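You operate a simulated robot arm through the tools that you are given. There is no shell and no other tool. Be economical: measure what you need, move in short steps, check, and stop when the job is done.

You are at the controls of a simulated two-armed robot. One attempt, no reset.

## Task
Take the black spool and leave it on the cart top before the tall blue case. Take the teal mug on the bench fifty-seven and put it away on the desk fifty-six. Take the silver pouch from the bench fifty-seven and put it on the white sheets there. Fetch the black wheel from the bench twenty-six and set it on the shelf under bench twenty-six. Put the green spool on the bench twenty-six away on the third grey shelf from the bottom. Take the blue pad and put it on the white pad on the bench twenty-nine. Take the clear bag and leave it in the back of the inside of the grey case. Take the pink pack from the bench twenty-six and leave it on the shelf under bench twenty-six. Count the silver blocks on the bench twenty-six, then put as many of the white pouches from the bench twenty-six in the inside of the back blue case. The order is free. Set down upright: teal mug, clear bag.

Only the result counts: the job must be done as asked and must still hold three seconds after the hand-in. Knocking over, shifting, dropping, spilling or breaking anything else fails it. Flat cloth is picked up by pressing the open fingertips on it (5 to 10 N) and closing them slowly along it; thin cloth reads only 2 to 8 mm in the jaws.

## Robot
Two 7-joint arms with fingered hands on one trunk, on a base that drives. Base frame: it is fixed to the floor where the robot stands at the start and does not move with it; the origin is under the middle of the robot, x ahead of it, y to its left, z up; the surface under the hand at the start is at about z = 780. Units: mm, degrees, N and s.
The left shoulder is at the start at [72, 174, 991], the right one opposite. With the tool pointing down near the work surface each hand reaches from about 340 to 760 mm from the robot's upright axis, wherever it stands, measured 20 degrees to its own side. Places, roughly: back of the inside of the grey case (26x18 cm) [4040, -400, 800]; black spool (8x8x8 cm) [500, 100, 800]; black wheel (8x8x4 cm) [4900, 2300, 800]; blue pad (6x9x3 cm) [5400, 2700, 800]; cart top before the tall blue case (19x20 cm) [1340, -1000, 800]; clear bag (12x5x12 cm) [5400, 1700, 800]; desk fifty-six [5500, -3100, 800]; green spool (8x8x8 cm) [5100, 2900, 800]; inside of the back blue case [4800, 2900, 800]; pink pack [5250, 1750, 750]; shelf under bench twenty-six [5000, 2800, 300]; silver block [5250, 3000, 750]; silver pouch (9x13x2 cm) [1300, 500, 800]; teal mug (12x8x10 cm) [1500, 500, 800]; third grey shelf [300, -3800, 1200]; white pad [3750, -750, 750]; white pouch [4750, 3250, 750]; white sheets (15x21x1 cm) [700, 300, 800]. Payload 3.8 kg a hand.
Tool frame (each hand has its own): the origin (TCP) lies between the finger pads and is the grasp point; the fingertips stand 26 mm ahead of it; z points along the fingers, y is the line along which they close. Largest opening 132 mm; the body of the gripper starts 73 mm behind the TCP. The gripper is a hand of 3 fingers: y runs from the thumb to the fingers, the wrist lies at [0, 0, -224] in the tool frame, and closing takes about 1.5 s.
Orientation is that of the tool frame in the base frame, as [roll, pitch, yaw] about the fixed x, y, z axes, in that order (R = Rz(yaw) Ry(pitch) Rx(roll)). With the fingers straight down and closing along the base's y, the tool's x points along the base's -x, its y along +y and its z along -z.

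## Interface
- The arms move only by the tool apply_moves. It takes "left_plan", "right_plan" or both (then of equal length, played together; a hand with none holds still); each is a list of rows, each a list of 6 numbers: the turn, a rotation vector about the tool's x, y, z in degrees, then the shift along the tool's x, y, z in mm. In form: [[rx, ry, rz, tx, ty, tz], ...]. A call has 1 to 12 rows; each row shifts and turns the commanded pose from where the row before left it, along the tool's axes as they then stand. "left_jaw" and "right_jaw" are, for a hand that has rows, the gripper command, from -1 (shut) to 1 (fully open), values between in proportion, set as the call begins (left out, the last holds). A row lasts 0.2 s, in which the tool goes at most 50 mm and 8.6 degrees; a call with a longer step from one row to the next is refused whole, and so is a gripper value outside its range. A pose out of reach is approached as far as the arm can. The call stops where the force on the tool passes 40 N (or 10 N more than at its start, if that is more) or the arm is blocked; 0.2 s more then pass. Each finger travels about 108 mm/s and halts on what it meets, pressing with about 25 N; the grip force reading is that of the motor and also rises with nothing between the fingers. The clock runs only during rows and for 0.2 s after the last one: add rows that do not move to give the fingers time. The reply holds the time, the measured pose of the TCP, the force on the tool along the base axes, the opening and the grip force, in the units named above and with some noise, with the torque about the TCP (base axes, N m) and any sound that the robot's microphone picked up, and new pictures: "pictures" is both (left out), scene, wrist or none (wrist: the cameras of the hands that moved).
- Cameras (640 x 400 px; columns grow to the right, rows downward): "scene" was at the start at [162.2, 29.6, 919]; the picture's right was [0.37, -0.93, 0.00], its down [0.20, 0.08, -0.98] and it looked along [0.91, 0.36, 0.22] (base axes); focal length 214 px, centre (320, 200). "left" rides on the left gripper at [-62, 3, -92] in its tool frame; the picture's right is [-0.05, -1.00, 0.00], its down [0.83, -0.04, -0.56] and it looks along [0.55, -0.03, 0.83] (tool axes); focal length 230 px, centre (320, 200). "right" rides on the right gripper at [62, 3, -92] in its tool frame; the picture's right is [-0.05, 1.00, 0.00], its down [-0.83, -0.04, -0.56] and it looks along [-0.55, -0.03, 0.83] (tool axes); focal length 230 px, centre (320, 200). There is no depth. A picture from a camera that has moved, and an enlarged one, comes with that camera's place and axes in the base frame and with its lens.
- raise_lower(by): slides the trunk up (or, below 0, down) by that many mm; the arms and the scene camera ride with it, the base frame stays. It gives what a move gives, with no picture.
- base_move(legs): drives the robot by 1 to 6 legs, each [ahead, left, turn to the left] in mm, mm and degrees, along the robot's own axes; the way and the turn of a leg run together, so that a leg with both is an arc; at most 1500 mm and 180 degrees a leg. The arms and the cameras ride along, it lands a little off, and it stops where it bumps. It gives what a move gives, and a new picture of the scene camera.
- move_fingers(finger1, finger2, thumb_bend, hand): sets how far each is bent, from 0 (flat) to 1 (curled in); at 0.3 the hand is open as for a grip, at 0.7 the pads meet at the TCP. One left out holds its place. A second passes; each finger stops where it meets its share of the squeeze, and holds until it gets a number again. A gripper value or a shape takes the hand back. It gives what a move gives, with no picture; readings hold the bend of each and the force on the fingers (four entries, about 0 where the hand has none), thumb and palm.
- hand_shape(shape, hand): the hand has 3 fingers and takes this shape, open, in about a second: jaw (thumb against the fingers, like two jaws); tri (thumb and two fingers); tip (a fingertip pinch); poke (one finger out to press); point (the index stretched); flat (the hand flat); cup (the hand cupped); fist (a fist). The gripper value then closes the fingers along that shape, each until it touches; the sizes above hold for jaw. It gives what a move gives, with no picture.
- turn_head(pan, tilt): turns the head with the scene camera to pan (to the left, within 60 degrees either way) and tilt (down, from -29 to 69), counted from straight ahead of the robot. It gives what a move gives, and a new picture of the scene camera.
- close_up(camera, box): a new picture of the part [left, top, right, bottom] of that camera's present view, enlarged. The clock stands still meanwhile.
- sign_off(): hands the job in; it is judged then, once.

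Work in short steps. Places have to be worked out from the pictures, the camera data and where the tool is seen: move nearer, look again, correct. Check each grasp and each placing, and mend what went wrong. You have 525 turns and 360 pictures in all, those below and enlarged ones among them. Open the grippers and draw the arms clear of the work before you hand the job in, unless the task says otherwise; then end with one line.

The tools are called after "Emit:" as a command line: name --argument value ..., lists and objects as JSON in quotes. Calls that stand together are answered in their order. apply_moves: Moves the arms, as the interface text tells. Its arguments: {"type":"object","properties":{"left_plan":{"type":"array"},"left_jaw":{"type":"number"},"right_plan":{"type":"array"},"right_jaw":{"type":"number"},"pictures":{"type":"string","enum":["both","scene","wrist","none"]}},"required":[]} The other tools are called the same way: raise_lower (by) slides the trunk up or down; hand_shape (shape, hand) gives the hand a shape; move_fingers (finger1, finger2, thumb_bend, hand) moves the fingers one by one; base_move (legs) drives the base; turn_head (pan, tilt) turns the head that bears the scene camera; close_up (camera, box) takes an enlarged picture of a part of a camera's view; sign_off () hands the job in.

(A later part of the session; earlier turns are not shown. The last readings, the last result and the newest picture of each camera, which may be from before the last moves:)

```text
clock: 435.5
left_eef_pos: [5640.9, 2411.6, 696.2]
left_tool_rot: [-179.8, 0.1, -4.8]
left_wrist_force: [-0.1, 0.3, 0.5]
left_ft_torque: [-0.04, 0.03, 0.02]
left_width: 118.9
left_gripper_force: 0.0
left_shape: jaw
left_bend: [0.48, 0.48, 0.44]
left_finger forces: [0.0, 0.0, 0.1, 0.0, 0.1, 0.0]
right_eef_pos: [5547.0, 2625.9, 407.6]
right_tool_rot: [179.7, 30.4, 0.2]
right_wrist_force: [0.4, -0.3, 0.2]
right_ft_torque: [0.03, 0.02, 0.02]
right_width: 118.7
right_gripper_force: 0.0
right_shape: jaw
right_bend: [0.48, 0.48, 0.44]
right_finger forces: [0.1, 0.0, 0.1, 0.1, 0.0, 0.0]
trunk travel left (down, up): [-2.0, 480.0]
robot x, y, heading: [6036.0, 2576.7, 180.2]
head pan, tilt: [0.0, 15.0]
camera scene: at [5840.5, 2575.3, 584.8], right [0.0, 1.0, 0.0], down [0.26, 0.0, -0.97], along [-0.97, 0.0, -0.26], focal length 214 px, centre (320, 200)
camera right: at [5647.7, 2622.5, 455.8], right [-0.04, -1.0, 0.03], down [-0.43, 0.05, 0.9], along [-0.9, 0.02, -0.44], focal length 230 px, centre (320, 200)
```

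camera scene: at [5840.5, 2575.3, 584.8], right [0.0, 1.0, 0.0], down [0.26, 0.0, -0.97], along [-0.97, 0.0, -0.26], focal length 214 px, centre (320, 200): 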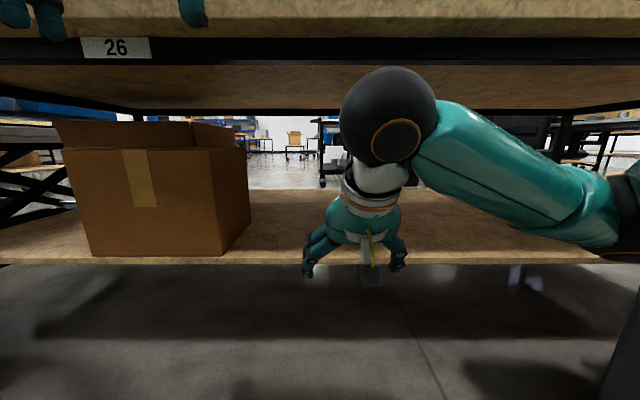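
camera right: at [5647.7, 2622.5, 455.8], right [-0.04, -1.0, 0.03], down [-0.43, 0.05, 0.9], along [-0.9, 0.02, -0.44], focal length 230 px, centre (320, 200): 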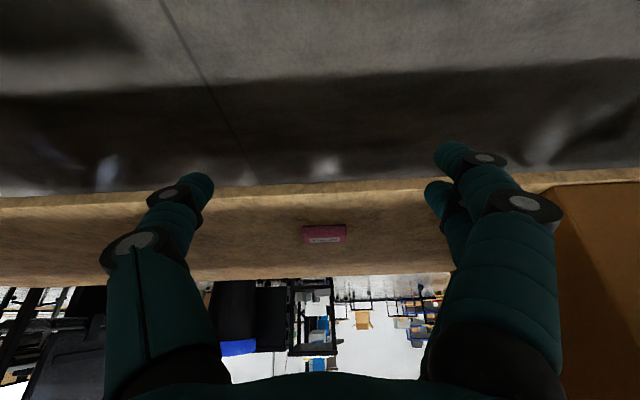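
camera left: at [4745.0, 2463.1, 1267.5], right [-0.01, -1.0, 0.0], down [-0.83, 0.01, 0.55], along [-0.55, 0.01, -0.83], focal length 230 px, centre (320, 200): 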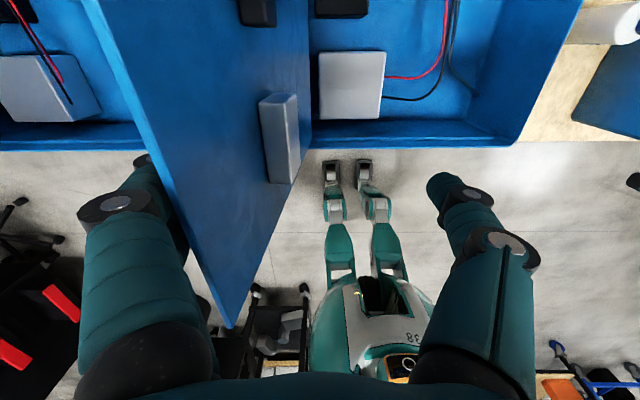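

Pink pack done. I back off, level the right hand and raise the trunk.

Emit:
base_move --legs '[[-170, 0, 0]]'

Emit:
apply_moves --right_plan '[[0, 7.6, 0, 0, 0, 0], [0, 7.6, 0, 0, 0, 0], [0, 7.6, 0, 0, 0, 0], [0, 7.6, 0, 0, 0, 0], [0, 0, 0, 0, 0, -45], [0, 0, 0, 0, 0, -45], [0, 0, 0, 0, 0, -45], [0, 0, 0, 0, 0, -45], [0, 0, 0, 0, 0, -45], [0, 0, 0, 0, 0, -45]]' --right_jaw 1 --pictures "none"

Emit:
raise_lower --by 380

Emit:
turn_head --pan 0 --tilt 25

```text
clock: 437.0
left_eef_pos: [5809.1, 2412.4, 695.2]
left_tool_rot: [-179.8, 0.1, -4.8]
left_wrist_force: [0.2, -0.2, 0.3]
left_ft_torque: [0.01, -0.03, -0.03]
left_width: 119.0
left_gripper_force: 0.1
left_shape: jaw
left_bend: [0.48, 0.48, 0.44]
left_finger forces: [0.0, 0.0, 0.1, 0.0, 0.0, 0.0]
right_eef_pos: [5716.5, 2624.9, 408.5]
right_tool_rot: [179.5, 30.5, 0.0]
right_wrist_force: [0.4, 0.5, 0.0]
right_ft_torque: [-0.02, -0.01, 0.02]
right_width: 118.5
right_gripper_force: 0.1
right_shape: jaw
right_bend: [0.48, 0.48, 0.44]
right_finger forces: [0.1, 0.1, 0.0, 0.1, 0.1, 0.0]
trunk travel left (down, up): [-2.0, 480.0]
robot x, y, heading: [6206.1, 2576.9, 179.8]
head pan, tilt: [0.0, 15.0]
camera scene: at [6009.5, 2575.2, 584.8], right [0.0, 1.0, 0.0], down [0.26, 0.0, -0.97], along [-0.97, 0.0, -0.26], focal length 214 px, centre (320, 200)
```

scene: 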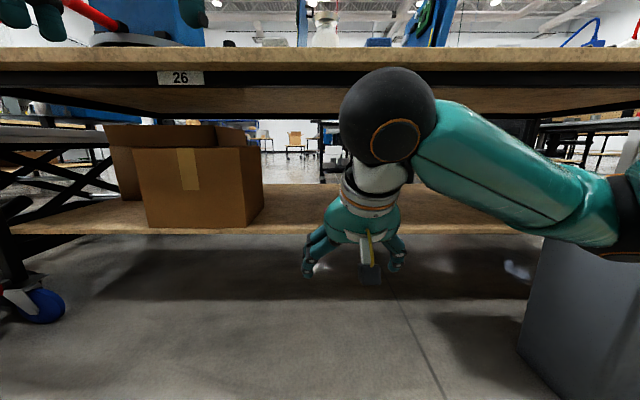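

```text
clock: 439.2
left_eef_pos: [5809.4, 2410.6, 696.0]
left_tool_rot: [-179.9, 0.0, -4.9]
left_wrist_force: [-0.4, 0.5, -0.1]
left_ft_torque: [0.01, 0.01, 0.01]
left_width: 118.9
left_gripper_force: 0.1
left_shape: jaw
left_bend: [0.48, 0.48, 0.44]
left_finger forces: [0.1, 0.0, 0.0, 0.0, 0.0, 0.0]
right_eef_pos: [5714.3, 2627.6, 676.4]
right_tool_rot: [179.7, 0.1, 0.2]
right_wrist_force: [-0.1, -0.1, 0.6]
right_ft_torque: [-0.04, 0.0, -0.01]
right_width: 131.9
right_gripper_force: 0.1
right_shape: jaw
right_bend: [0.3, 0.3, 0.3]
right_finger forces: [0.1, 0.1, 0.0, 0.1, 0.1, 0.1]
trunk travel left (down, up): [-2.0, 480.0]
robot x, y, heading: [6200.8, 2576.5, 179.8]
head pan, tilt: [0.0, 15.0]
```

```text
clock: 442.8
left_eef_pos: [5809.3, 2410.8, 1075.4]
left_tool_rot: [-179.9, 0.1, -4.8]
left_wrist_force: [-0.5, 0.0, -0.2]
left_ft_torque: [-0.02, 0.02, -0.03]
left_width: 118.8
left_gripper_force: 0.0
left_shape: jaw
left_bend: [0.48, 0.48, 0.44]
left_finger forces: [0.0, 0.0, 0.1, 0.0, 0.1, 0.0]
right_eef_pos: [5716.7, 2627.0, 1057.5]
right_tool_rot: [179.7, 0.2, 0.3]
right_wrist_force: [-0.3, -0.3, -1.1]
right_ft_torque: [0.0, 0.0, -0.02]
right_width: 132.0
right_gripper_force: 0.2
right_shape: jaw
right_bend: [0.3, 0.3, 0.3]
right_finger forces: [0.1, 0.1, 0.0, 0.1, 0.1, 0.0]
trunk travel left (down, up): [-382.0, 100.0]
robot x, y, heading: [6205.3, 2576.4, 179.8]
head pan, tilt: [0.0, 15.0]
```

```text
clock: 443.6
left_eef_pos: [5810.4, 2411.5, 1074.7]
left_tool_rot: [-179.8, 0.0, -4.8]
left_wrist_force: [0.2, 0.6, 0.3]
left_ft_torque: [-0.05, 0.03, 0.02]
left_width: 118.8
left_gripper_force: 0.1
left_shape: jaw
left_bend: [0.48, 0.48, 0.44]
left_finger forces: [0.0, 0.0, 0.1, 0.1, 0.0, 0.0]
right_eef_pos: [5717.1, 2627.1, 1057.8]
right_tool_rot: [179.6, 0.1, 0.2]
right_wrist_force: [0.4, 0.5, 1.1]
right_ft_torque: [0.02, 0.01, 0.01]
right_width: 132.3
right_gripper_force: 0.0
right_shape: jaw
right_bend: [0.3, 0.3, 0.3]
right_finger forces: [0.1, 0.0, 0.1, 0.1, 0.0, 0.0]
trunk travel left (down, up): [-382.0, 100.0]
robot x, y, heading: [6207.8, 2574.8, 179.9]
head pan, tilt: [0.0, 25.0]
camera scene: at [6016.6, 2575.2, 944.2], right [0.0, 1.0, 0.0], down [0.42, 0.0, -0.91], along [-0.91, 0.0, -0.42], focal length 214 px, centre (320, 200)
```

scene: 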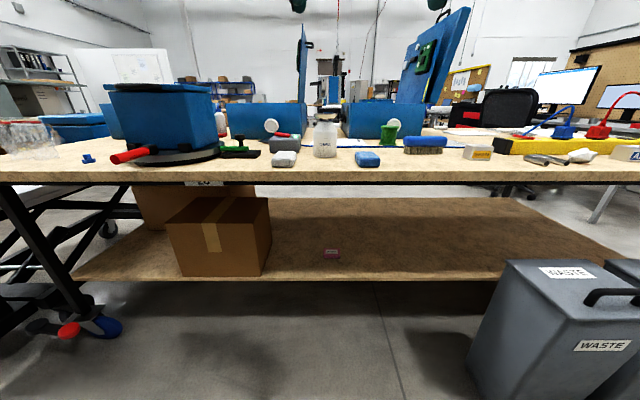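

The blue pad is at about (5425, 2711). I drive in and bring the right hand over it.

Emit:
base_move --legs '[[200, 0, 0]]'

Emit:
apply_moves --right_plan '[[0, 0, 0, -45, -20, 0], [0, 0, 0, -40, -30, 0], [0, 0, 0, 0, -35, 30], [0, 0, 0, 0, 0, 45], [0, 0, 0, 0, 0, 45]]' --pictures "wrist"

```text
clock: 445.2
left_eef_pos: [5608.7, 2411.9, 1073.7]
left_tool_rot: [-179.9, 0.1, -4.8]
left_wrist_force: [0.7, -0.8, -0.2]
left_ft_torque: [0.02, 0.01, 0.01]
left_width: 118.7
left_gripper_force: 0.1
left_shape: jaw
left_bend: [0.48, 0.48, 0.44]
left_finger forces: [0.1, 0.0, 0.1, 0.0, 0.0, 0.1]
right_eef_pos: [5516.3, 2627.3, 1059.0]
right_tool_rot: [179.7, 0.1, 0.2]
right_wrist_force: [-0.5, 0.1, 0.5]
right_ft_torque: [0.0, 0.02, 0.0]
right_width: 132.0
right_gripper_force: 0.0
right_shape: jaw
right_bend: [0.3, 0.3, 0.3]
right_finger forces: [0.0, 0.1, 0.1, 0.1, 0.0, 0.1]
trunk travel left (down, up): [-382.0, 100.0]
robot x, y, heading: [6006.6, 2577.6, 179.7]
head pan, tilt: [0.0, 25.0]
camera scene: at [5815.8, 2575.7, 944.0], right [0.0, 1.0, 0.0], down [0.42, 0.0, -0.91], along [-0.91, 0.0, -0.42], focal length 214 px, centre (320, 200)
```

scene: 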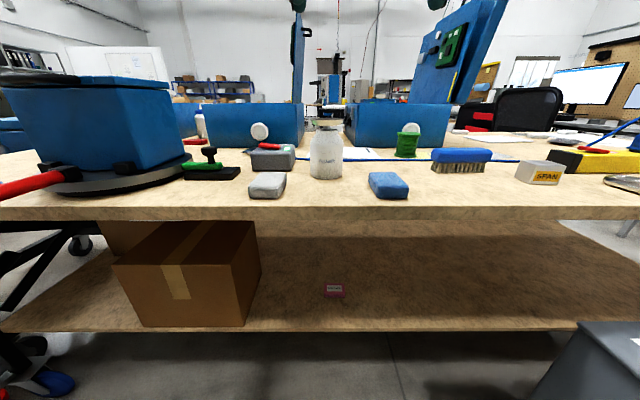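

```text
clock: 446.4
left_eef_pos: [5608.9, 2412.4, 1076.7]
left_tool_rot: [-179.9, 0.1, -4.8]
left_wrist_force: [-0.3, 1.0, 0.8]
left_ft_torque: [0.01, 0.01, -0.01]
left_width: 118.6
left_gripper_force: 0.0
left_shape: jaw
left_bend: [0.48, 0.48, 0.44]
left_finger forces: [0.0, 0.0, 0.0, 0.0, 0.0, 0.1]
right_eef_pos: [5429.6, 2711.4, 937.7]
right_tool_rot: [179.7, 0.2, 0.2]
right_wrist_force: [0.6, -0.3, 0.0]
right_ft_torque: [-0.01, 0.01, -0.01]
right_width: 131.8
right_gripper_force: 0.0
right_shape: jaw
right_bend: [0.3, 0.3, 0.3]
right_finger forces: [0.0, 0.0, 0.0, 0.0, 0.0, 0.1]
trunk travel left (down, up): [-382.0, 100.0]
robot x, y, heading: [6004.9, 2577.5, 179.9]
head pan, tilt: [0.0, 25.0]
camera right: at [5490.9, 2708.1, 1029.8], right [-0.05, -1.0, 0.01], down [-0.83, 0.04, 0.56], along [-0.56, 0.02, -0.83], focal length 230 px, centre (320, 200)
```

right: 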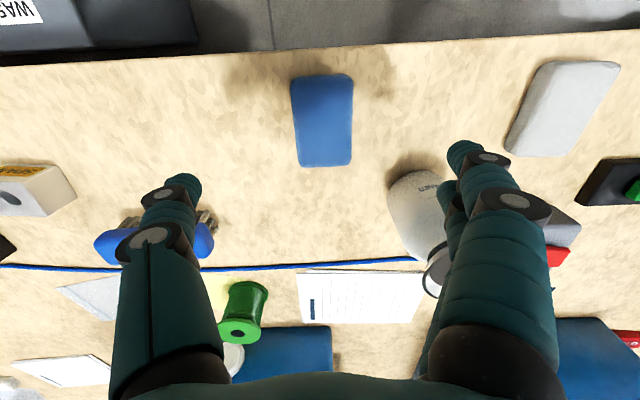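

The cleaner jar is close on one side, so I narrow the opening to ~90 mm and grasp the pad slightly nearer its front.

Emit:
apply_moves --right_plan '[[0, 0, 0, 10, 5, 0], [0, 0, 0, 0, 0, 0], [0, 0, 0, 0, 0, 0], [0, 0, 0, 0, 0, 30], [0, 0, 0, 0, 0, 30]]' --right_jaw 0.38 --pictures "wrist"

```text
clock: 447.6
left_eef_pos: [5609.7, 2412.8, 1074.9]
left_tool_rot: [-180.0, 0.1, -4.7]
left_wrist_force: [-0.1, -0.4, -1.2]
left_ft_torque: [-0.02, 0.01, -0.01]
left_width: 118.7
left_gripper_force: 0.2
left_shape: jaw
left_bend: [0.48, 0.48, 0.44]
left_finger forces: [0.0, 0.0, 0.1, 0.0, 0.0, 0.0]
right_eef_pos: [5440.4, 2705.9, 878.0]
right_tool_rot: [179.8, 0.3, 0.2]
right_wrist_force: [0.7, 0.5, -0.8]
right_ft_torque: [0.01, 0.02, 0.02]
right_width: 91.4
right_gripper_force: 0.0
right_shape: jaw
right_bend: [0.68, 0.68, 0.65]
right_finger forces: [0.1, 0.0, 0.0, 0.0, 0.0, 0.0]
trunk travel left (down, up): [-382.0, 100.0]
robot x, y, heading: [6007.0, 2576.5, 180.0]
head pan, tilt: [0.0, 25.0]
camera right: at [5501.9, 2702.8, 968.9], right [-0.05, -1.0, 0.01], down [-0.83, 0.04, 0.56], along [-0.56, 0.02, -0.83], focal length 230 px, centre (320, 200)
```

right: 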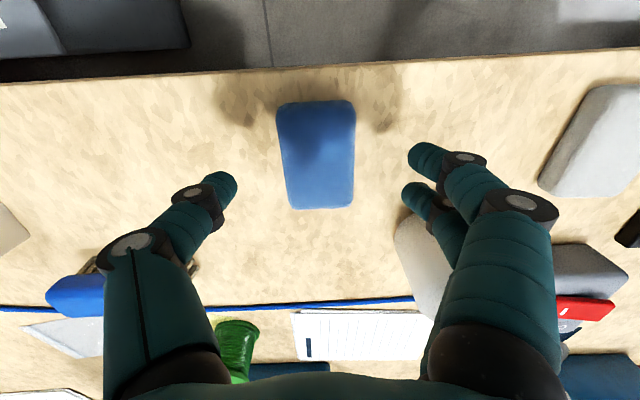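

I shift another 12 mm toward me and 4 mm away from the jar, then descend.

Emit:
apply_moves --right_plan '[[0, 0, 0, 12, -4, 0], [0, 0, 0, 0, 0, 30], [0, 0, 0, 0, 0, 25], [0, 0, 0, 0, 0, 14]]' --right_jaw 0.3 --pictures "wrist"

```text
clock: 448.6
left_eef_pos: [5609.3, 2411.3, 1077.2]
left_tool_rot: [-179.9, 0.2, -4.9]
left_wrist_force: [1.3, -0.4, -1.2]
left_ft_torque: [-0.01, -0.01, 0.01]
left_width: 118.8
left_gripper_force: 0.0
left_shape: jaw
left_bend: [0.48, 0.48, 0.44]
left_finger forces: [0.0, 0.0, 0.0, 0.0, 0.0, 0.0]
right_eef_pos: [5453.3, 2708.6, 809.7]
right_tool_rot: [179.7, 0.2, 0.3]
right_wrist_force: [-0.8, 0.4, 0.0]
right_ft_torque: [-0.02, -0.01, 0.03]
right_width: 86.2
right_gripper_force: 0.0
right_shape: jaw
right_bend: [0.7, 0.7, 0.67]
right_finger forces: [0.1, 0.1, 0.0, 0.1, 0.1, 0.0]
trunk travel left (down, up): [-382.0, 100.0]
robot x, y, heading: [6003.7, 2573.1, 179.7]
head pan, tilt: [0.0, 25.0]
camera right: at [5514.0, 2706.2, 900.4], right [-0.05, -1.0, 0.01], down [-0.83, 0.04, 0.56], along [-0.56, 0.02, -0.83], focal length 230 px, centre (320, 200)
```

right: 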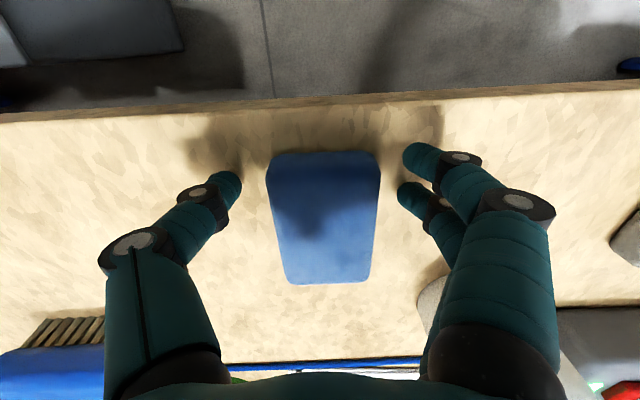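

Clear of the jar; close on the pad.

Emit:
apply_moves --right_plan '[[0, 0, 0, 0, 0, 0], [0, 0, 0, 0, 0, 0], [0, 0, 0, 0, 0, 0], [0, 0, 0, 0, 0, 0], [0, 0, 0, 0, 0, 0]]' --right_jaw -1 --pictures "none"

Emit:
apply_moves --right_plan '[[0, 0, 0, 0, 0, -20], [0, 0, 0, 0, 0, -40], [0, 0, 0, 0, 0, -45], [0, 0, 0, 0, 0, -45], [0, 0, 0, 0, 0, -45], [0, 0, 0, 0, 0, -45]]' --pictures "wrist"

```text
clock: 449.8
left_eef_pos: [5608.4, 2411.7, 1074.8]
left_tool_rot: [-179.9, 0.0, -4.7]
left_wrist_force: [-0.3, 0.0, 0.1]
left_ft_torque: [-0.02, 0.01, 0.0]
left_width: 118.9
left_gripper_force: 0.0
left_shape: jaw
left_bend: [0.48, 0.48, 0.44]
left_finger forces: [0.0, 0.1, 0.1, 0.0, 0.0, 0.0]
right_eef_pos: [5453.1, 2709.6, 808.4]
right_tool_rot: [179.8, 0.3, 0.2]
right_wrist_force: [0.9, 0.0, -0.7]
right_ft_torque: [0.01, -0.04, 0.0]
right_width: 51.6
right_gripper_force: 24.8
right_shape: jaw
right_bend: [0.73, 0.73, 0.7]
right_finger forces: [11.5, 11.2, 0.0, 0.0, 22.7, 0.0]
trunk travel left (down, up): [-382.0, 100.0]
robot x, y, heading: [6004.0, 2573.9, 180.0]
head pan, tilt: [0.0, 25.0]
```

```text
clock: 451.2
left_eef_pos: [5608.7, 2412.1, 1075.7]
left_tool_rot: [-179.9, 0.1, -4.8]
left_wrist_force: [0.0, 0.3, 0.6]
left_ft_torque: [-0.04, 0.01, 0.0]
left_width: 118.5
left_gripper_force: 0.1
left_shape: jaw
left_bend: [0.48, 0.48, 0.44]
left_finger forces: [0.0, 0.0, 0.0, 0.0, 0.1, 0.1]
right_eef_pos: [5453.9, 2710.7, 1049.9]
right_tool_rot: [179.6, 0.1, 0.0]
right_wrist_force: [0.0, 0.1, -0.4]
right_ft_torque: [0.0, -0.01, 0.05]
right_width: 51.8
right_gripper_force: 24.8
right_shape: jaw
right_bend: [0.73, 0.73, 0.7]
right_finger forces: [11.5, 11.2, 0.1, 0.1, 22.7, 0.0]
trunk travel left (down, up): [-382.0, 100.0]
robot x, y, heading: [6003.4, 2576.4, 179.7]
head pan, tilt: [0.0, 25.0]
camera right: at [5515.7, 2707.4, 1141.1], right [-0.05, -1.0, 0.01], down [-0.83, 0.04, 0.56], along [-0.56, 0.02, -0.83], focal length 230 px, centre (320, 200)
```

right: 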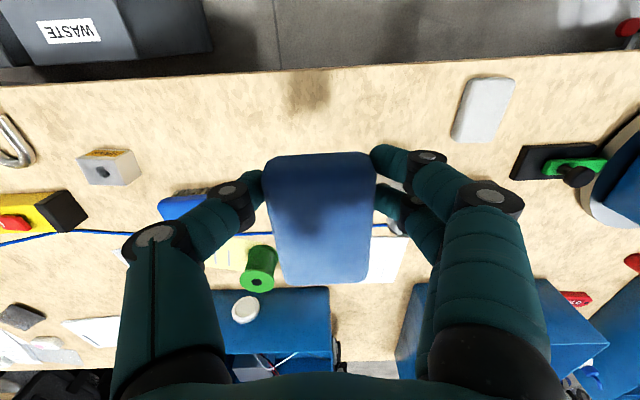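

The pad is held. Next the clear bag with the left hand: I pull the pad back a little and drive toward the right end.

Emit:
apply_moves --right_plan '[[0, 0, 0, 40, 0, -20], [0, 0, 0, 40, 0, 0]]' --pictures "none"

Emit:
base_move --legs '[[0, 760, 0]]'

Emit:
turn_head --pan 15 --tilt 25

```text
clock: 451.8
left_eef_pos: [5610.2, 2411.5, 1075.7]
left_tool_rot: [-179.8, 0.1, -4.9]
left_wrist_force: [0.1, 0.7, -0.2]
left_ft_torque: [0.01, -0.03, 0.01]
left_width: 118.8
left_gripper_force: 0.2
left_shape: jaw
left_bend: [0.48, 0.48, 0.44]
left_finger forces: [0.0, 0.0, 0.1, 0.0, 0.1, 0.1]
right_eef_pos: [5534.8, 2713.1, 1067.1]
right_tool_rot: [179.7, 0.1, 0.1]
right_wrist_force: [0.0, -0.6, -1.5]
right_ft_torque: [0.02, -0.03, 0.01]
right_width: 51.8
right_gripper_force: 24.3
right_shape: jaw
right_bend: [0.73, 0.73, 0.7]
right_finger forces: [11.6, 11.2, 0.0, 0.0, 22.5, 0.1]
trunk travel left (down, up): [-382.0, 100.0]
robot x, y, heading: [6007.4, 2574.9, 179.7]
head pan, tilt: [0.0, 25.0]
```

```text
clock: 458.8
left_eef_pos: [5605.0, 1659.2, 1075.8]
left_tool_rot: [-180.0, 0.1, -5.0]
left_wrist_force: [-0.2, 0.8, 0.2]
left_ft_torque: [-0.01, 0.02, -0.01]
left_width: 118.9
left_gripper_force: 0.1
left_shape: jaw
left_bend: [0.48, 0.48, 0.44]
left_finger forces: [0.1, 0.1, 0.1, 0.0, 0.1, 0.1]
right_eef_pos: [5531.6, 1961.3, 1067.1]
right_tool_rot: [179.6, 0.2, 0.1]
right_wrist_force: [0.4, 0.3, -0.6]
right_ft_torque: [-0.01, 0.0, 0.03]
right_width: 51.5
right_gripper_force: 24.9
right_shape: jaw
right_bend: [0.73, 0.73, 0.7]
right_finger forces: [11.5, 11.3, 0.1, 0.1, 22.5, 0.0]
trunk travel left (down, up): [-382.0, 100.0]
robot x, y, heading: [6002.0, 1820.7, 179.8]
head pan, tilt: [0.0, 25.0]
camera scene: at [5813.7, 1823.2, 944.1], right [0.0, 1.0, 0.0], down [0.42, 0.0, -0.91], along [-0.91, 0.0, -0.42], focal length 214 px, centre (320, 200)
```

scene: 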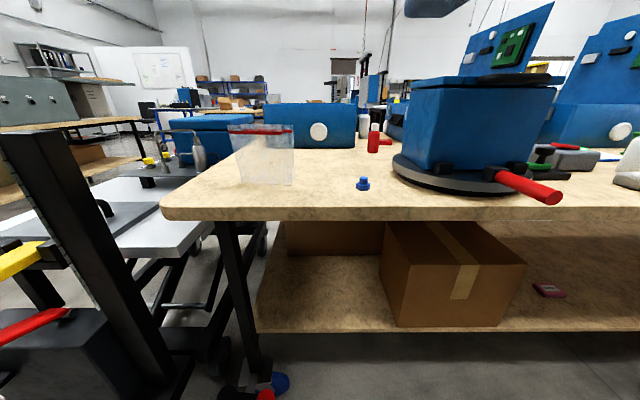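

```text
clock: 459.6
left_eef_pos: [5606.6, 1659.3, 1075.3]
left_tool_rot: [-179.9, 0.1, -5.0]
left_wrist_force: [-0.5, -0.9, 0.1]
left_ft_torque: [0.03, -0.01, 0.03]
left_width: 119.0
left_gripper_force: 0.0
left_shape: jaw
left_bend: [0.48, 0.48, 0.44]
left_finger forces: [0.0, 0.1, 0.1, 0.0, 0.0, 0.0]
right_eef_pos: [5531.8, 1961.6, 1067.4]
right_tool_rot: [179.7, 0.1, 0.1]
right_wrist_force: [0.8, -0.4, -0.7]
right_ft_torque: [0.0, -0.02, 0.0]
right_width: 51.8
right_gripper_force: 25.0
right_shape: jaw
right_bend: [0.73, 0.73, 0.7]
right_finger forces: [11.5, 11.2, 0.0, 0.1, 22.5, 0.0]
trunk travel left (down, up): [-382.0, 100.0]
robot x, y, heading: [6004.5, 1825.5, 180.0]
head pan, tilt: [15.0, 25.0]
camera scene: at [5816.7, 1799.5, 944.1], right [-0.25, 0.97, 0.0], down [0.41, 0.11, -0.91], along [-0.88, -0.23, -0.42], focal length 214 px, centre (320, 200)
```

scene: 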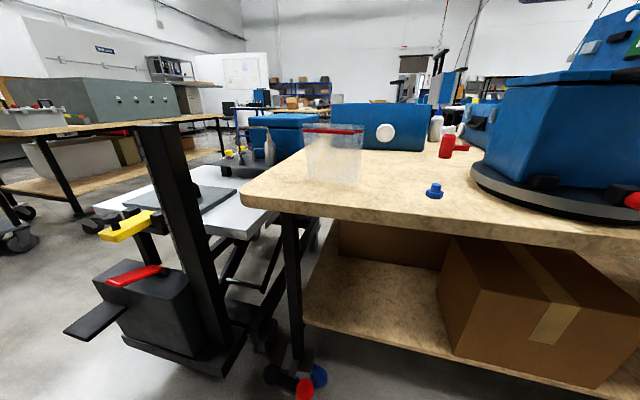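

Zoom on the bag to choose a grip.

Emit:
close_up --camera "scene" --box '[290, 110, 380, 195]'

Emit:
apply_moves --left_plan '[[0, 0, 0, -40, 0, 0], [0, 0, 0, -40, 0, 0], [0, 0, 0, -40, 0, 0], [0, 0, 0, -30, 0, 0]]' --left_jaw 1 --pictures "wrist"

```text
4.71 times, centred on (335, 152) of scene
camera zoom: at [5816.7, 1799.5, 944.1], right [-0.25, 0.97, 0.0], down [0.41, 0.11, -0.91], along [-0.88, -0.23, -0.42], focal length 1009 px, centre (249, 424)
```

zoom: 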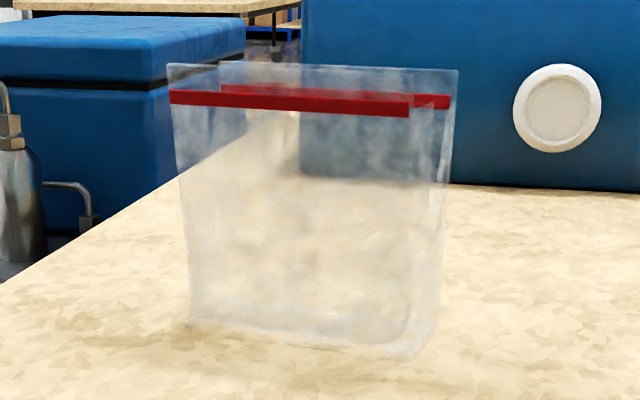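

```text
clock: 460.6
left_eef_pos: [5455.8, 1669.9, 1074.5]
left_tool_rot: [-180.0, 0.0, -5.0]
left_wrist_force: [-0.6, -0.6, 0.0]
left_ft_torque: [0.0, 0.01, -0.03]
left_width: 132.1
left_gripper_force: 0.0
left_shape: jaw
left_bend: [0.3, 0.3, 0.3]
left_finger forces: [0.0, 0.1, 0.0, 0.1, 0.0, 0.0]
right_eef_pos: [5530.5, 1962.2, 1067.4]
right_tool_rot: [179.8, 0.1, 0.0]
right_wrist_force: [-0.4, -0.5, 0.1]
right_ft_torque: [-0.02, 0.0, -0.01]
right_width: 51.6
right_gripper_force: 25.2
right_shape: jaw
right_bend: [0.73, 0.73, 0.7]
right_finger forces: [11.5, 11.2, 0.0, 0.0, 22.7, 0.0]
trunk travel left (down, up): [-382.0, 100.0]
robot x, y, heading: [5999.3, 1818.3, 180.0]
head pan, tilt: [15.0, 25.0]
camera left: at [5394.1, 1673.1, 1167.0], right [0.04, 1.0, 0.0], down [0.83, -0.03, 0.55], along [0.55, -0.02, -0.83], focal length 230 px, centre (320, 200)
```

left: 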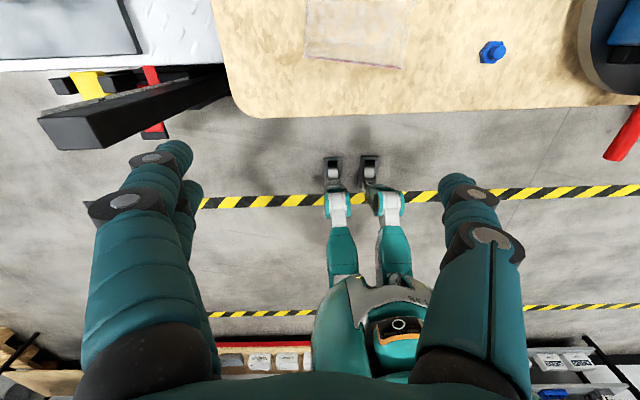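

The bag stands turned ~10°, centre ≈(5381, 1711), 50 mm deep. I turn the left hand by 85° to grip it across its depth.

Emit:
apply_moves --left_plan '[[0, 0, -8.5, 0, 0, 0], [0, 0, -8.5, 0, 0, 0], [0, 0, -8.5, 0, 0, 0], [0, 0, -8.5, 0, 0, 0], [0, 0, -8.5, 0, 0, 0], [0, 0, -8.5, 0, 0, 0], [0, 0, -8.5, 0, 0, 0], [0, 0, -8.5, 0, 0, 0], [0, 0, -8.5, 0, 0, 0], [0, 0, -8.5, 0, 0, 0]]' --pictures "wrist"

```text
clock: 462.8
left_eef_pos: [5456.7, 1673.0, 1076.6]
left_tool_rot: [-179.9, -0.1, 80.2]
left_wrist_force: [-0.3, 0.5, 0.6]
left_ft_torque: [0.01, -0.01, -0.02]
left_width: 132.1
left_gripper_force: 0.1
left_shape: jaw
left_bend: [0.3, 0.3, 0.3]
left_finger forces: [0.0, 0.0, 0.1, 0.0, 0.0, 0.0]
right_eef_pos: [5531.0, 1961.8, 1067.8]
right_tool_rot: [179.7, 0.1, 0.1]
right_wrist_force: [0.3, -0.3, -0.4]
right_ft_torque: [0.02, -0.01, 0.03]
right_width: 51.4
right_gripper_force: 25.1
right_shape: jaw
right_bend: [0.73, 0.73, 0.7]
right_finger forces: [11.5, 11.2, 0.1, 0.0, 22.7, 0.1]
trunk travel left (down, up): [-382.0, 100.0]
robot x, y, heading: [5998.1, 1825.2, 179.7]
head pan, tilt: [15.0, 25.0]
camera left: at [5449.2, 1611.1, 1167.3], right [-0.99, 0.12, 0.0], down [0.1, 0.82, 0.56], along [0.06, 0.55, -0.83], focal length 230 px, centre (320, 200)
```

left: 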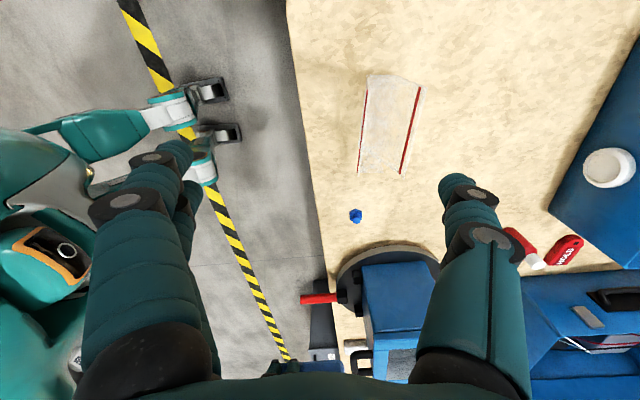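

Bag top centre ≈(5378, 1700). I move over it and part-way down.

Emit:
apply_moves --left_plan '[[0, 0, 0, 7, -41, 0], [0, 0, 0, 6, -41, 0], [0, 0, 0, 0, 0, 45], [0, 0, 0, 0, 0, 45], [0, 0, 0, 0, 0, 15]]' --pictures "both"

```text
clock: 463.9
left_eef_pos: [5376.9, 1699.6, 970.3]
left_tool_rot: [-179.8, -0.3, 80.0]
left_wrist_force: [0.6, -0.5, -0.2]
left_ft_torque: [0.03, -0.01, -0.01]
left_width: 132.0
left_gripper_force: 0.0
left_shape: jaw
left_bend: [0.3, 0.3, 0.3]
left_finger forces: [0.0, 0.0, 0.0, 0.0, 0.0, 0.0]
right_eef_pos: [5530.0, 1961.1, 1068.2]
right_tool_rot: [179.7, 0.2, 0.2]
right_wrist_force: [-1.0, 0.1, 0.0]
right_ft_torque: [-0.02, 0.0, 0.0]
right_width: 51.6
right_gripper_force: 24.9
right_shape: jaw
right_bend: [0.73, 0.73, 0.7]
right_finger forces: [11.5, 11.2, 0.1, 0.0, 22.7, 0.0]
trunk travel left (down, up): [-382.0, 100.0]
robot x, y, heading: [6000.5, 1821.0, 179.8]
head pan, tilt: [15.0, 25.0]
camera scene: at [5816.8, 1799.3, 944.1], right [-0.25, 0.97, 0.0], down [0.41, 0.11, -0.91], along [-0.88, -0.23, -0.42], focal length 214 px, centre (320, 200)
camera left: at [5368.7, 1639.9, 1061.9], right [-0.99, 0.12, 0.0], down [0.1, 0.82, 0.56], along [0.07, 0.55, -0.83], focal length 230 px, centre (320, 200)
```

scene: 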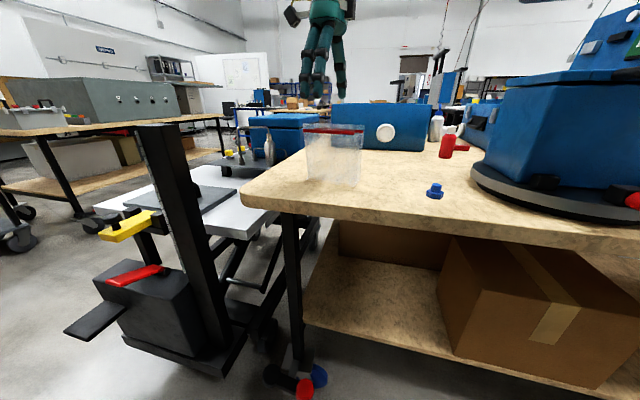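
left: 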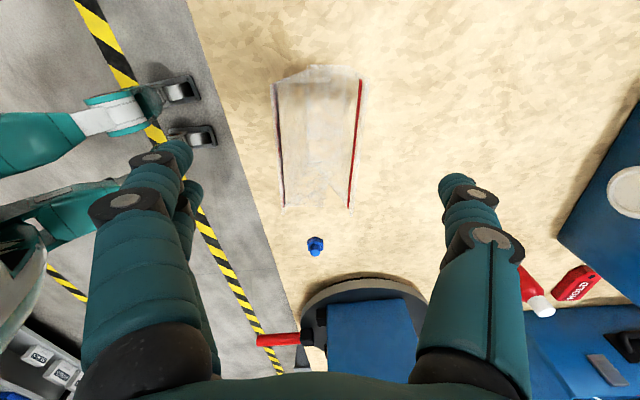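

Aligned. I descend to grip height and close.

Emit:
apply_moves --left_plan '[[0, 0, 0, 0, 2, 40], [0, 0, 0, 0, 0, 40], [0, 0, 0, 0, 0, 30], [0, 0, 0, 0, 0, 0]]' --pictures "wrist"

Emit:
apply_moves --left_plan '[[0, 0, 0, 0, 0, 0], [0, 0, 0, 0, 0, 0], [0, 0, 0, 0, 0, 0], [0, 0, 0, 0, 0, 0], [0, 0, 0, 0, 0, 0], [0, 0, 0, 0, 0, 0], [0, 0, 0, 0, 0, 0]]' --left_jaw -1 --pictures "both"

```text
clock: 464.9
left_eef_pos: [5380.8, 1699.8, 861.2]
left_tool_rot: [-179.9, -0.1, 80.2]
left_wrist_force: [0.2, -0.6, 0.0]
left_ft_torque: [-0.01, -0.01, 0.0]
left_width: 132.2
left_gripper_force: 0.2
left_shape: jaw
left_bend: [0.3, 0.3, 0.3]
left_finger forces: [0.1, 0.0, 0.0, 0.1, 0.0, 0.0]
right_eef_pos: [5530.2, 1961.6, 1067.9]
right_tool_rot: [179.7, 0.2, 0.0]
right_wrist_force: [-0.5, -0.9, -0.7]
right_ft_torque: [-0.01, -0.03, -0.03]
right_width: 51.6
right_gripper_force: 25.0
right_shape: jaw
right_bend: [0.73, 0.73, 0.7]
right_finger forces: [11.6, 11.3, 0.1, 0.0, 22.7, 0.1]
trunk travel left (down, up): [-382.0, 100.0]
robot x, y, heading: [6002.9, 1824.2, 179.6]
head pan, tilt: [15.0, 25.0]
camera left: at [5372.6, 1638.1, 952.5], right [-0.99, 0.12, 0.0], down [0.1, 0.82, 0.56], along [0.07, 0.55, -0.83], focal length 230 px, centre (320, 200)
```

left: 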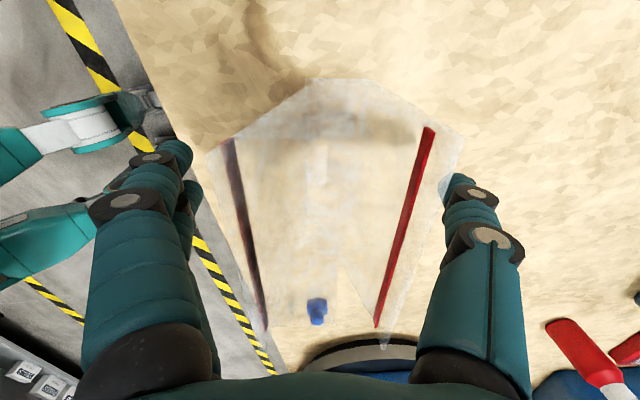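

```text
clock: 466.6
left_eef_pos: [5381.0, 1699.7, 861.1]
left_tool_rot: [-179.9, -0.1, 80.1]
left_wrist_force: [0.2, -0.5, 1.5]
left_ft_torque: [0.0, -0.07, 0.02]
left_width: 19.9
left_gripper_force: 24.7
left_shape: jaw
left_bend: [0.73, 0.72, 0.7]
left_finger forces: [10.4, 10.8, 0.1, 0.1, 22.1, 0.0]
right_eef_pos: [5531.2, 1961.9, 1067.3]
right_tool_rot: [179.7, 0.2, 0.1]
right_wrist_force: [-0.9, -0.5, -0.5]
right_ft_torque: [0.01, -0.01, -0.02]
right_width: 51.8
right_gripper_force: 25.0
right_shape: jaw
right_bend: [0.73, 0.73, 0.7]
right_finger forces: [11.5, 11.1, 0.0, 0.0, 22.7, 0.1]
trunk travel left (down, up): [-382.0, 100.0]
robot x, y, heading: [6002.2, 1825.2, 179.6]
head pan, tilt: [15.0, 25.0]
camera scene: at [5816.8, 1799.4, 944.1], right [-0.25, 0.97, 0.0], down [0.41, 0.11, -0.91], along [-0.88, -0.23, -0.42], focal length 214 px, centre (320, 200)
camera left: at [5372.5, 1638.1, 952.8], right [-0.99, 0.12, 0.0], down [0.1, 0.82, 0.56], along [0.07, 0.55, -0.83], focal length 230 px, centre (320, 200)
```

scene: 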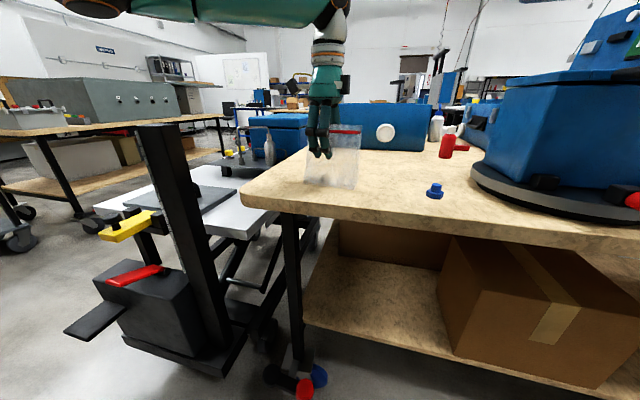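
left: 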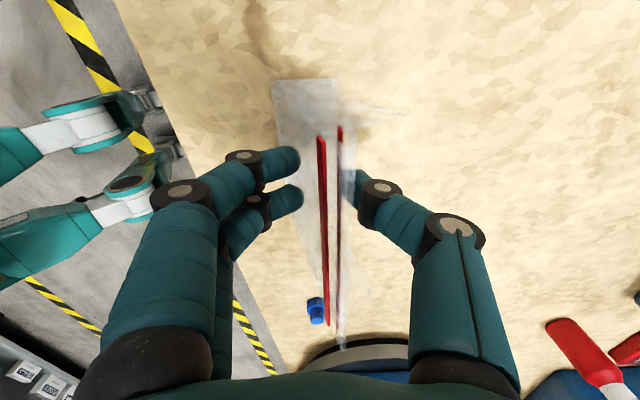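

The bag (soft) is held at 20 mm. I lift it.

Emit:
apply_moves --left_plan '[[0, 0, 0, 0, 0, -20], [0, 0, 0, 0, 0, -40], [0, 0, 0, 0, 0, -45], [0, 0, 0, 0, 0, -45], [0, 0, 0, 0, 0, -45], [0, 0, 0, 0, 0, -20]]' --pictures "both"

```text
clock: 467.9
left_eef_pos: [5381.0, 1701.3, 1077.0]
left_tool_rot: [-179.9, -0.2, 79.9]
left_wrist_force: [0.0, 0.1, 0.2]
left_ft_torque: [-0.01, -0.02, 0.01]
left_width: 19.8
left_gripper_force: 25.2
left_shape: jaw
left_bend: [0.73, 0.72, 0.7]
left_finger forces: [10.1, 10.4, 0.0, 0.0, 22.1, 0.0]
right_eef_pos: [5530.7, 1961.2, 1068.4]
right_tool_rot: [179.7, 0.1, 0.0]
right_wrist_force: [-0.1, -0.6, 0.6]
right_ft_torque: [0.04, -0.03, 0.01]
right_width: 51.9
right_gripper_force: 25.3
right_shape: jaw
right_bend: [0.73, 0.73, 0.7]
right_finger forces: [11.5, 11.3, 0.0, 0.0, 22.7, 0.0]
trunk travel left (down, up): [-382.0, 100.0]
robot x, y, heading: [6004.5, 1823.3, 180.1]
head pan, tilt: [15.0, 25.0]
camera scene: at [5816.7, 1799.4, 944.1], right [-0.25, 0.97, 0.0], down [0.41, 0.11, -0.91], along [-0.88, -0.23, -0.42], focal length 214 px, centre (320, 200)
camera left: at [5372.9, 1639.1, 1168.6], right [-0.99, 0.12, 0.0], down [0.1, 0.82, 0.56], along [0.07, 0.55, -0.83], focal length 230 px, centre (320, 200)
```

scene: 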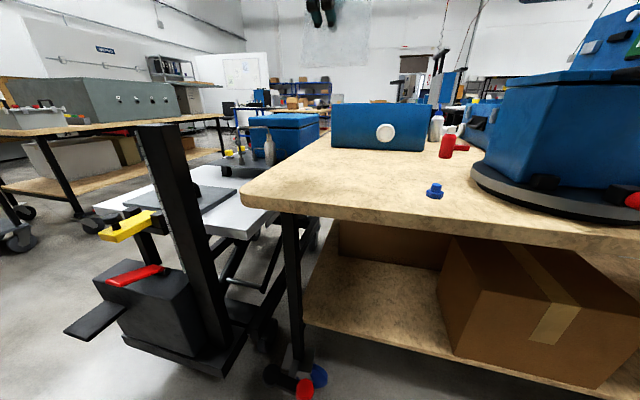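
left: 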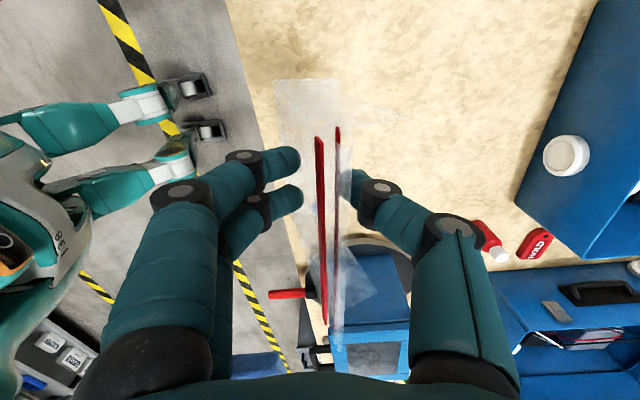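

Bag in the left hand, pad in the right. I drive to bench 29's +y side by the lane at y≈480.

Emit:
base_move --legs '[[-200, 0, 0], [0, 1340, 0], [1400, 0, 0], [450, 0, 0], [0, 0, 90]]'

Emit:
raise_lower --by 100

Emit:
turn_head --pan 0 --tilt 20

```text
clock: 493.9
left_eef_pos: [4438.4, -126.6, 1076.0]
left_tool_rot: [-180.0, 0.0, 168.2]
left_wrist_force: [0.2, -0.1, -0.7]
left_ft_torque: [-0.01, 0.04, 0.03]
left_width: 19.5
left_gripper_force: 25.0
left_shape: jaw
left_bend: [0.73, 0.72, 0.7]
left_finger forces: [10.0, 10.2, 0.0, 0.0, 21.6, 0.0]
right_eef_pos: [4182.2, 31.8, 1068.2]
right_tool_rot: [179.7, 0.1, 88.2]
right_wrist_force: [0.8, -0.5, 0.5]
right_ft_torque: [0.01, 0.03, -0.01]
right_width: 51.5
right_gripper_force: 25.2
right_shape: jaw
right_bend: [0.73, 0.73, 0.7]
right_finger forces: [11.4, 11.1, 0.0, 0.1, 22.6, 0.1]
trunk travel left (down, up): [-382.0, 100.0]
robot x, y, heading: [4335.8, 498.3, -92.0]
head pan, tilt: [15.0, 25.0]
camera scene: at [4352.5, 312.8, 944.1], right [-0.97, -0.22, 0.0], down [-0.09, 0.41, -0.91], along [0.2, -0.88, -0.42], focal length 214 px, centre (320, 200)
```

scene: 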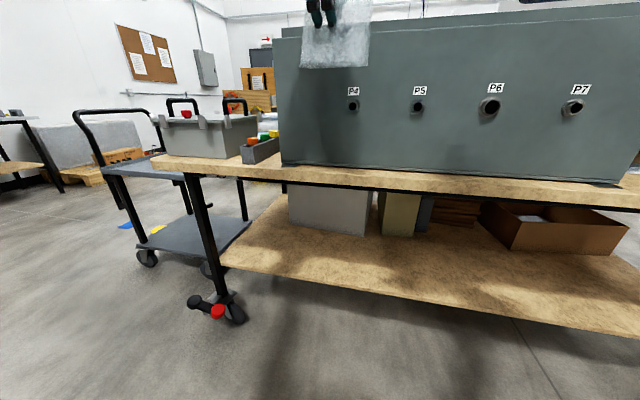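

```text
clock: 495.3
left_eef_pos: [4439.8, -111.0, 1216.8]
left_tool_rot: [-175.9, 0.6, 168.2]
left_wrist_force: [0.3, -0.2, -0.3]
left_ft_torque: [0.01, 0.01, -0.05]
left_width: 19.2
left_gripper_force: 24.9
left_shape: jaw
left_bend: [0.73, 0.72, 0.7]
left_finger forces: [10.1, 10.2, 0.0, 0.0, 21.6, 0.1]
right_eef_pos: [4182.4, 32.5, 1167.3]
right_tool_rot: [179.9, 0.0, 88.3]
right_wrist_force: [0.7, -0.1, -0.8]
right_ft_torque: [0.0, -0.01, 0.0]
right_width: 51.8
right_gripper_force: 24.6
right_shape: jaw
right_bend: [0.73, 0.73, 0.7]
right_finger forces: [11.5, 11.1, 0.1, 0.1, 22.7, 0.0]
trunk travel left (down, up): [-482.0, 0.0]
robot x, y, heading: [4335.2, 499.9, -92.1]
head pan, tilt: [15.0, 25.0]
```

```text
clock: 496.0
left_eef_pos: [4438.9, -111.8, 1219.6]
left_tool_rot: [-175.8, 0.6, 168.2]
left_wrist_force: [0.0, -0.5, 0.1]
left_ft_torque: [-0.02, -0.02, 0.02]
left_width: 19.4
left_gripper_force: 25.5
left_shape: jaw
left_bend: [0.73, 0.72, 0.7]
left_finger forces: [10.0, 10.3, 0.0, 0.0, 21.7, 0.1]
right_eef_pos: [4182.1, 31.2, 1167.8]
right_tool_rot: [179.7, 0.1, 88.3]
right_wrist_force: [0.0, 0.5, 0.9]
right_ft_torque: [0.0, 0.03, 0.04]
right_width: 51.4
right_gripper_force: 24.6
right_shape: jaw
right_bend: [0.73, 0.73, 0.7]
right_finger forces: [11.4, 11.2, 0.0, 0.1, 22.8, 0.0]
trunk travel left (down, up): [-482.0, 0.0]
robot x, y, heading: [4336.9, 499.0, -92.2]
head pan, tilt: [0.0, 20.0]
camera scene: at [4328.0, 297.1, 1085.2], right [-1.0, 0.04, 0.0], down [0.01, 0.34, -0.94], along [-0.03, -0.94, -0.34], focal length 214 px, centre (320, 200)
```

scene: 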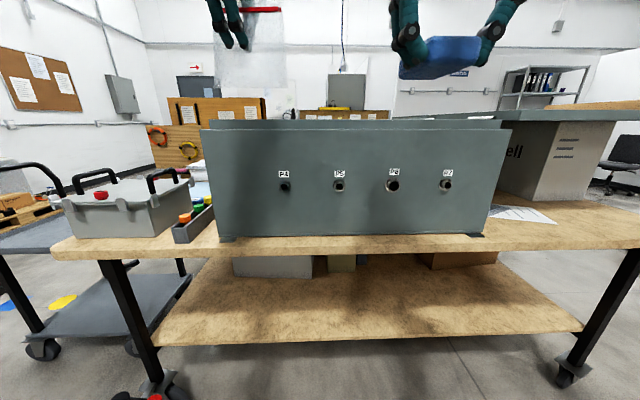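

The grey case has tall walls (to z≈1065) and seems open on top. I look with the right wrist camera.

Emit:
apply_moves --right_plan '[[0, 0, 0, -40, 0, 0], [0, 0, 0, -40, 0, 0]]' --left_plan '[[0, 0, 0, 0, 0, 0], [0, 0, 0, 0, 0, 0]]' --pictures "wrist"

```text
clock: 496.6
left_eef_pos: [4440.0, -111.7, 1217.8]
left_tool_rot: [-175.9, 0.5, 168.2]
left_wrist_force: [-0.4, 0.7, -0.4]
left_ft_torque: [0.0, -0.01, 0.04]
left_width: 19.7
left_gripper_force: 24.8
left_shape: jaw
left_bend: [0.73, 0.72, 0.7]
left_finger forces: [10.0, 10.2, 0.1, 0.0, 21.6, 0.1]
right_eef_pos: [4181.6, -46.6, 1167.4]
right_tool_rot: [179.7, 0.1, 88.2]
right_wrist_force: [0.3, -0.7, -0.6]
right_ft_torque: [0.02, 0.03, -0.02]
right_width: 51.5
right_gripper_force: 25.0
right_shape: jaw
right_bend: [0.73, 0.73, 0.7]
right_finger forces: [11.5, 11.2, 0.0, 0.0, 22.7, 0.0]
trunk travel left (down, up): [-482.0, 0.0]
robot x, y, heading: [4335.9, 501.8, -92.1]
head pan, tilt: [0.0, 20.0]
camera right: at [4185.4, 14.0, 1260.0], right [1.0, -0.08, 0.0], down [-0.07, -0.83, 0.56], along [-0.04, -0.56, -0.83], focal length 230 px, centre (320, 200)
camera left: at [4500.9, -114.5, 1310.0], right [-0.15, -0.99, 0.07], down [-0.82, 0.17, 0.55], along [-0.55, 0.02, -0.83], focal length 230 px, centre (320, 200)
```

right: 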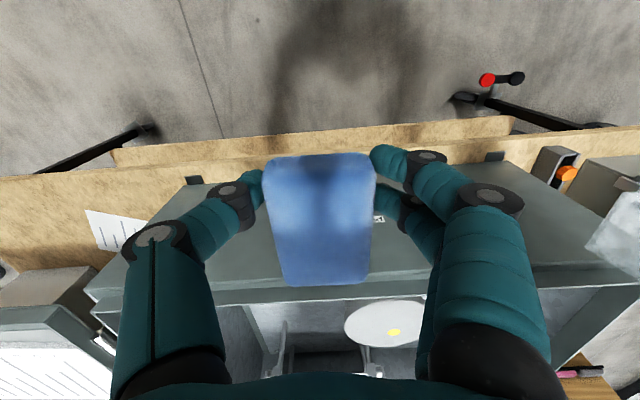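
left: 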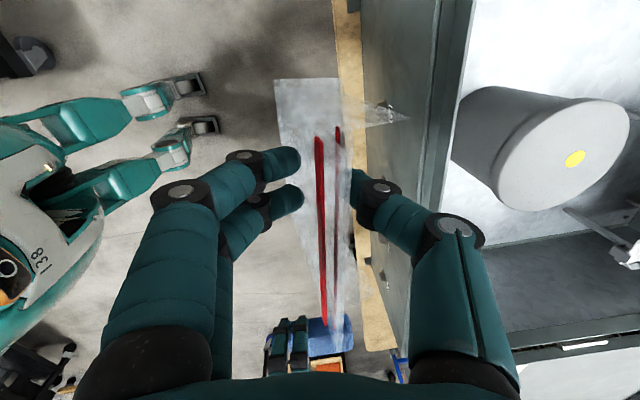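

The case is open on top with equipment inside. I move 230 mm closer so the wrist cameras look right into it.

Emit:
base_move --legs '[[230, 0, 2]]'

Emit:
apply_moves --right_plan '[[0, 0, 0, 0, 0, 0]]' --left_plan '[[0, 0, 0, 0, 0, 0]]' --pictures "wrist"

```text
clock: 498.4
left_eef_pos: [4459.5, -335.6, 1219.2]
left_tool_rot: [-175.6, 0.6, 170.5]
left_wrist_force: [0.3, 0.0, -1.0]
left_ft_torque: [-0.01, 0.01, 0.01]
left_width: 19.6
left_gripper_force: 25.2
left_shape: jaw
left_bend: [0.73, 0.72, 0.7]
left_finger forces: [10.0, 10.1, 0.0, 0.1, 21.6, 0.1]
right_eef_pos: [4199.3, -282.3, 1169.6]
right_tool_rot: [179.6, 0.3, 90.4]
right_wrist_force: [0.4, -0.4, -0.2]
right_ft_torque: [0.05, 0.02, 0.0]
right_width: 51.6
right_gripper_force: 25.2
right_shape: jaw
right_bend: [0.73, 0.73, 0.7]
right_finger forces: [11.6, 11.2, 0.0, 0.0, 22.7, 0.0]
trunk travel left (down, up): [-482.0, 0.0]
robot x, y, heading: [4328.6, 269.5, -89.8]
head pan, tilt: [0.0, 20.0]
camera scene: at [4332.1, 67.1, 1085.5], right [-1.0, 0.0, 0.0], down [0.0, 0.34, -0.94], along [0.0, -0.94, -0.34], focal length 214 px, centre (320, 200)
```

scene: 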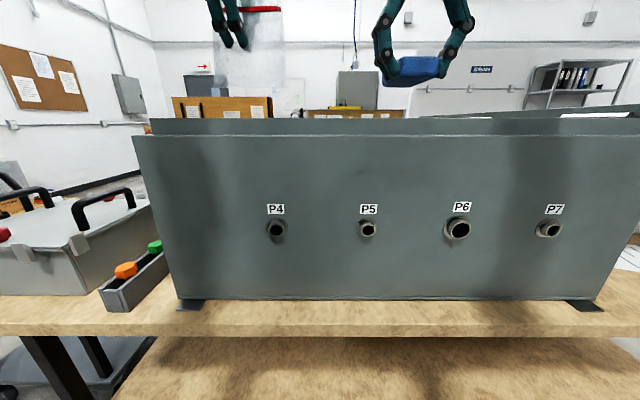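

```text
clock: 498.8
left_eef_pos: [4459.5, -336.3, 1220.2]
left_tool_rot: [-175.7, 0.6, 170.5]
left_wrist_force: [0.9, 0.4, -0.3]
left_ft_torque: [-0.05, 0.04, -0.03]
left_width: 19.6
left_gripper_force: 25.7
left_shape: jaw
left_bend: [0.73, 0.72, 0.7]
left_finger forces: [10.0, 10.3, 0.1, 0.0, 21.8, 0.0]
right_eef_pos: [4197.2, -281.2, 1170.5]
right_tool_rot: [179.7, 0.1, 90.3]
right_wrist_force: [-0.7, 0.4, -0.5]
right_ft_torque: [-0.04, -0.03, 0.0]
right_width: 51.6
right_gripper_force: 25.1
right_shape: jaw
right_bend: [0.73, 0.73, 0.7]
right_finger forces: [11.4, 11.2, 0.0, 0.1, 22.7, 0.1]
trunk travel left (down, up): [-482.0, 0.0]
robot x, y, heading: [4332.1, 265.8, -89.7]
head pan, tilt: [0.0, 20.0]
camera right: at [4200.2, -219.8, 1261.0], right [1.0, -0.04, 0.01], down [-0.04, -0.83, 0.56], along [-0.02, -0.56, -0.83], focal length 230 px, centre (320, 200)
camera left: at [4520.2, -336.0, 1311.5], right [-0.11, -0.99, 0.07], down [-0.83, 0.14, 0.55], along [-0.55, 0.0, -0.83], focal length 230 px, centre (320, 200)
```

right: 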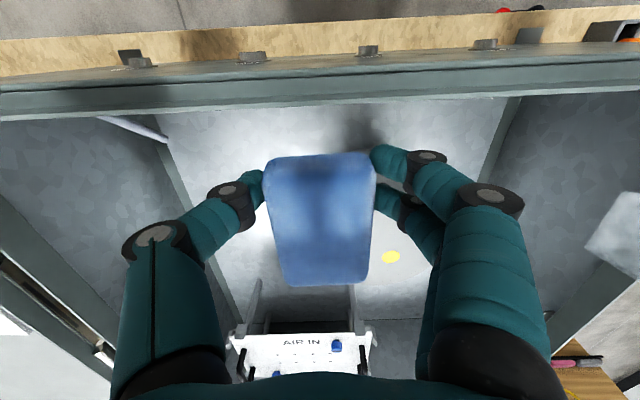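
left: 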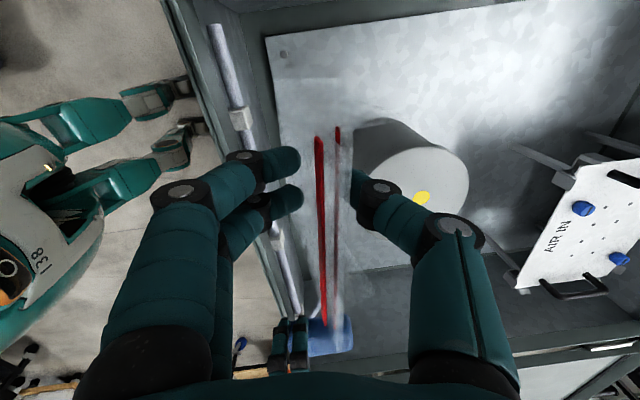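

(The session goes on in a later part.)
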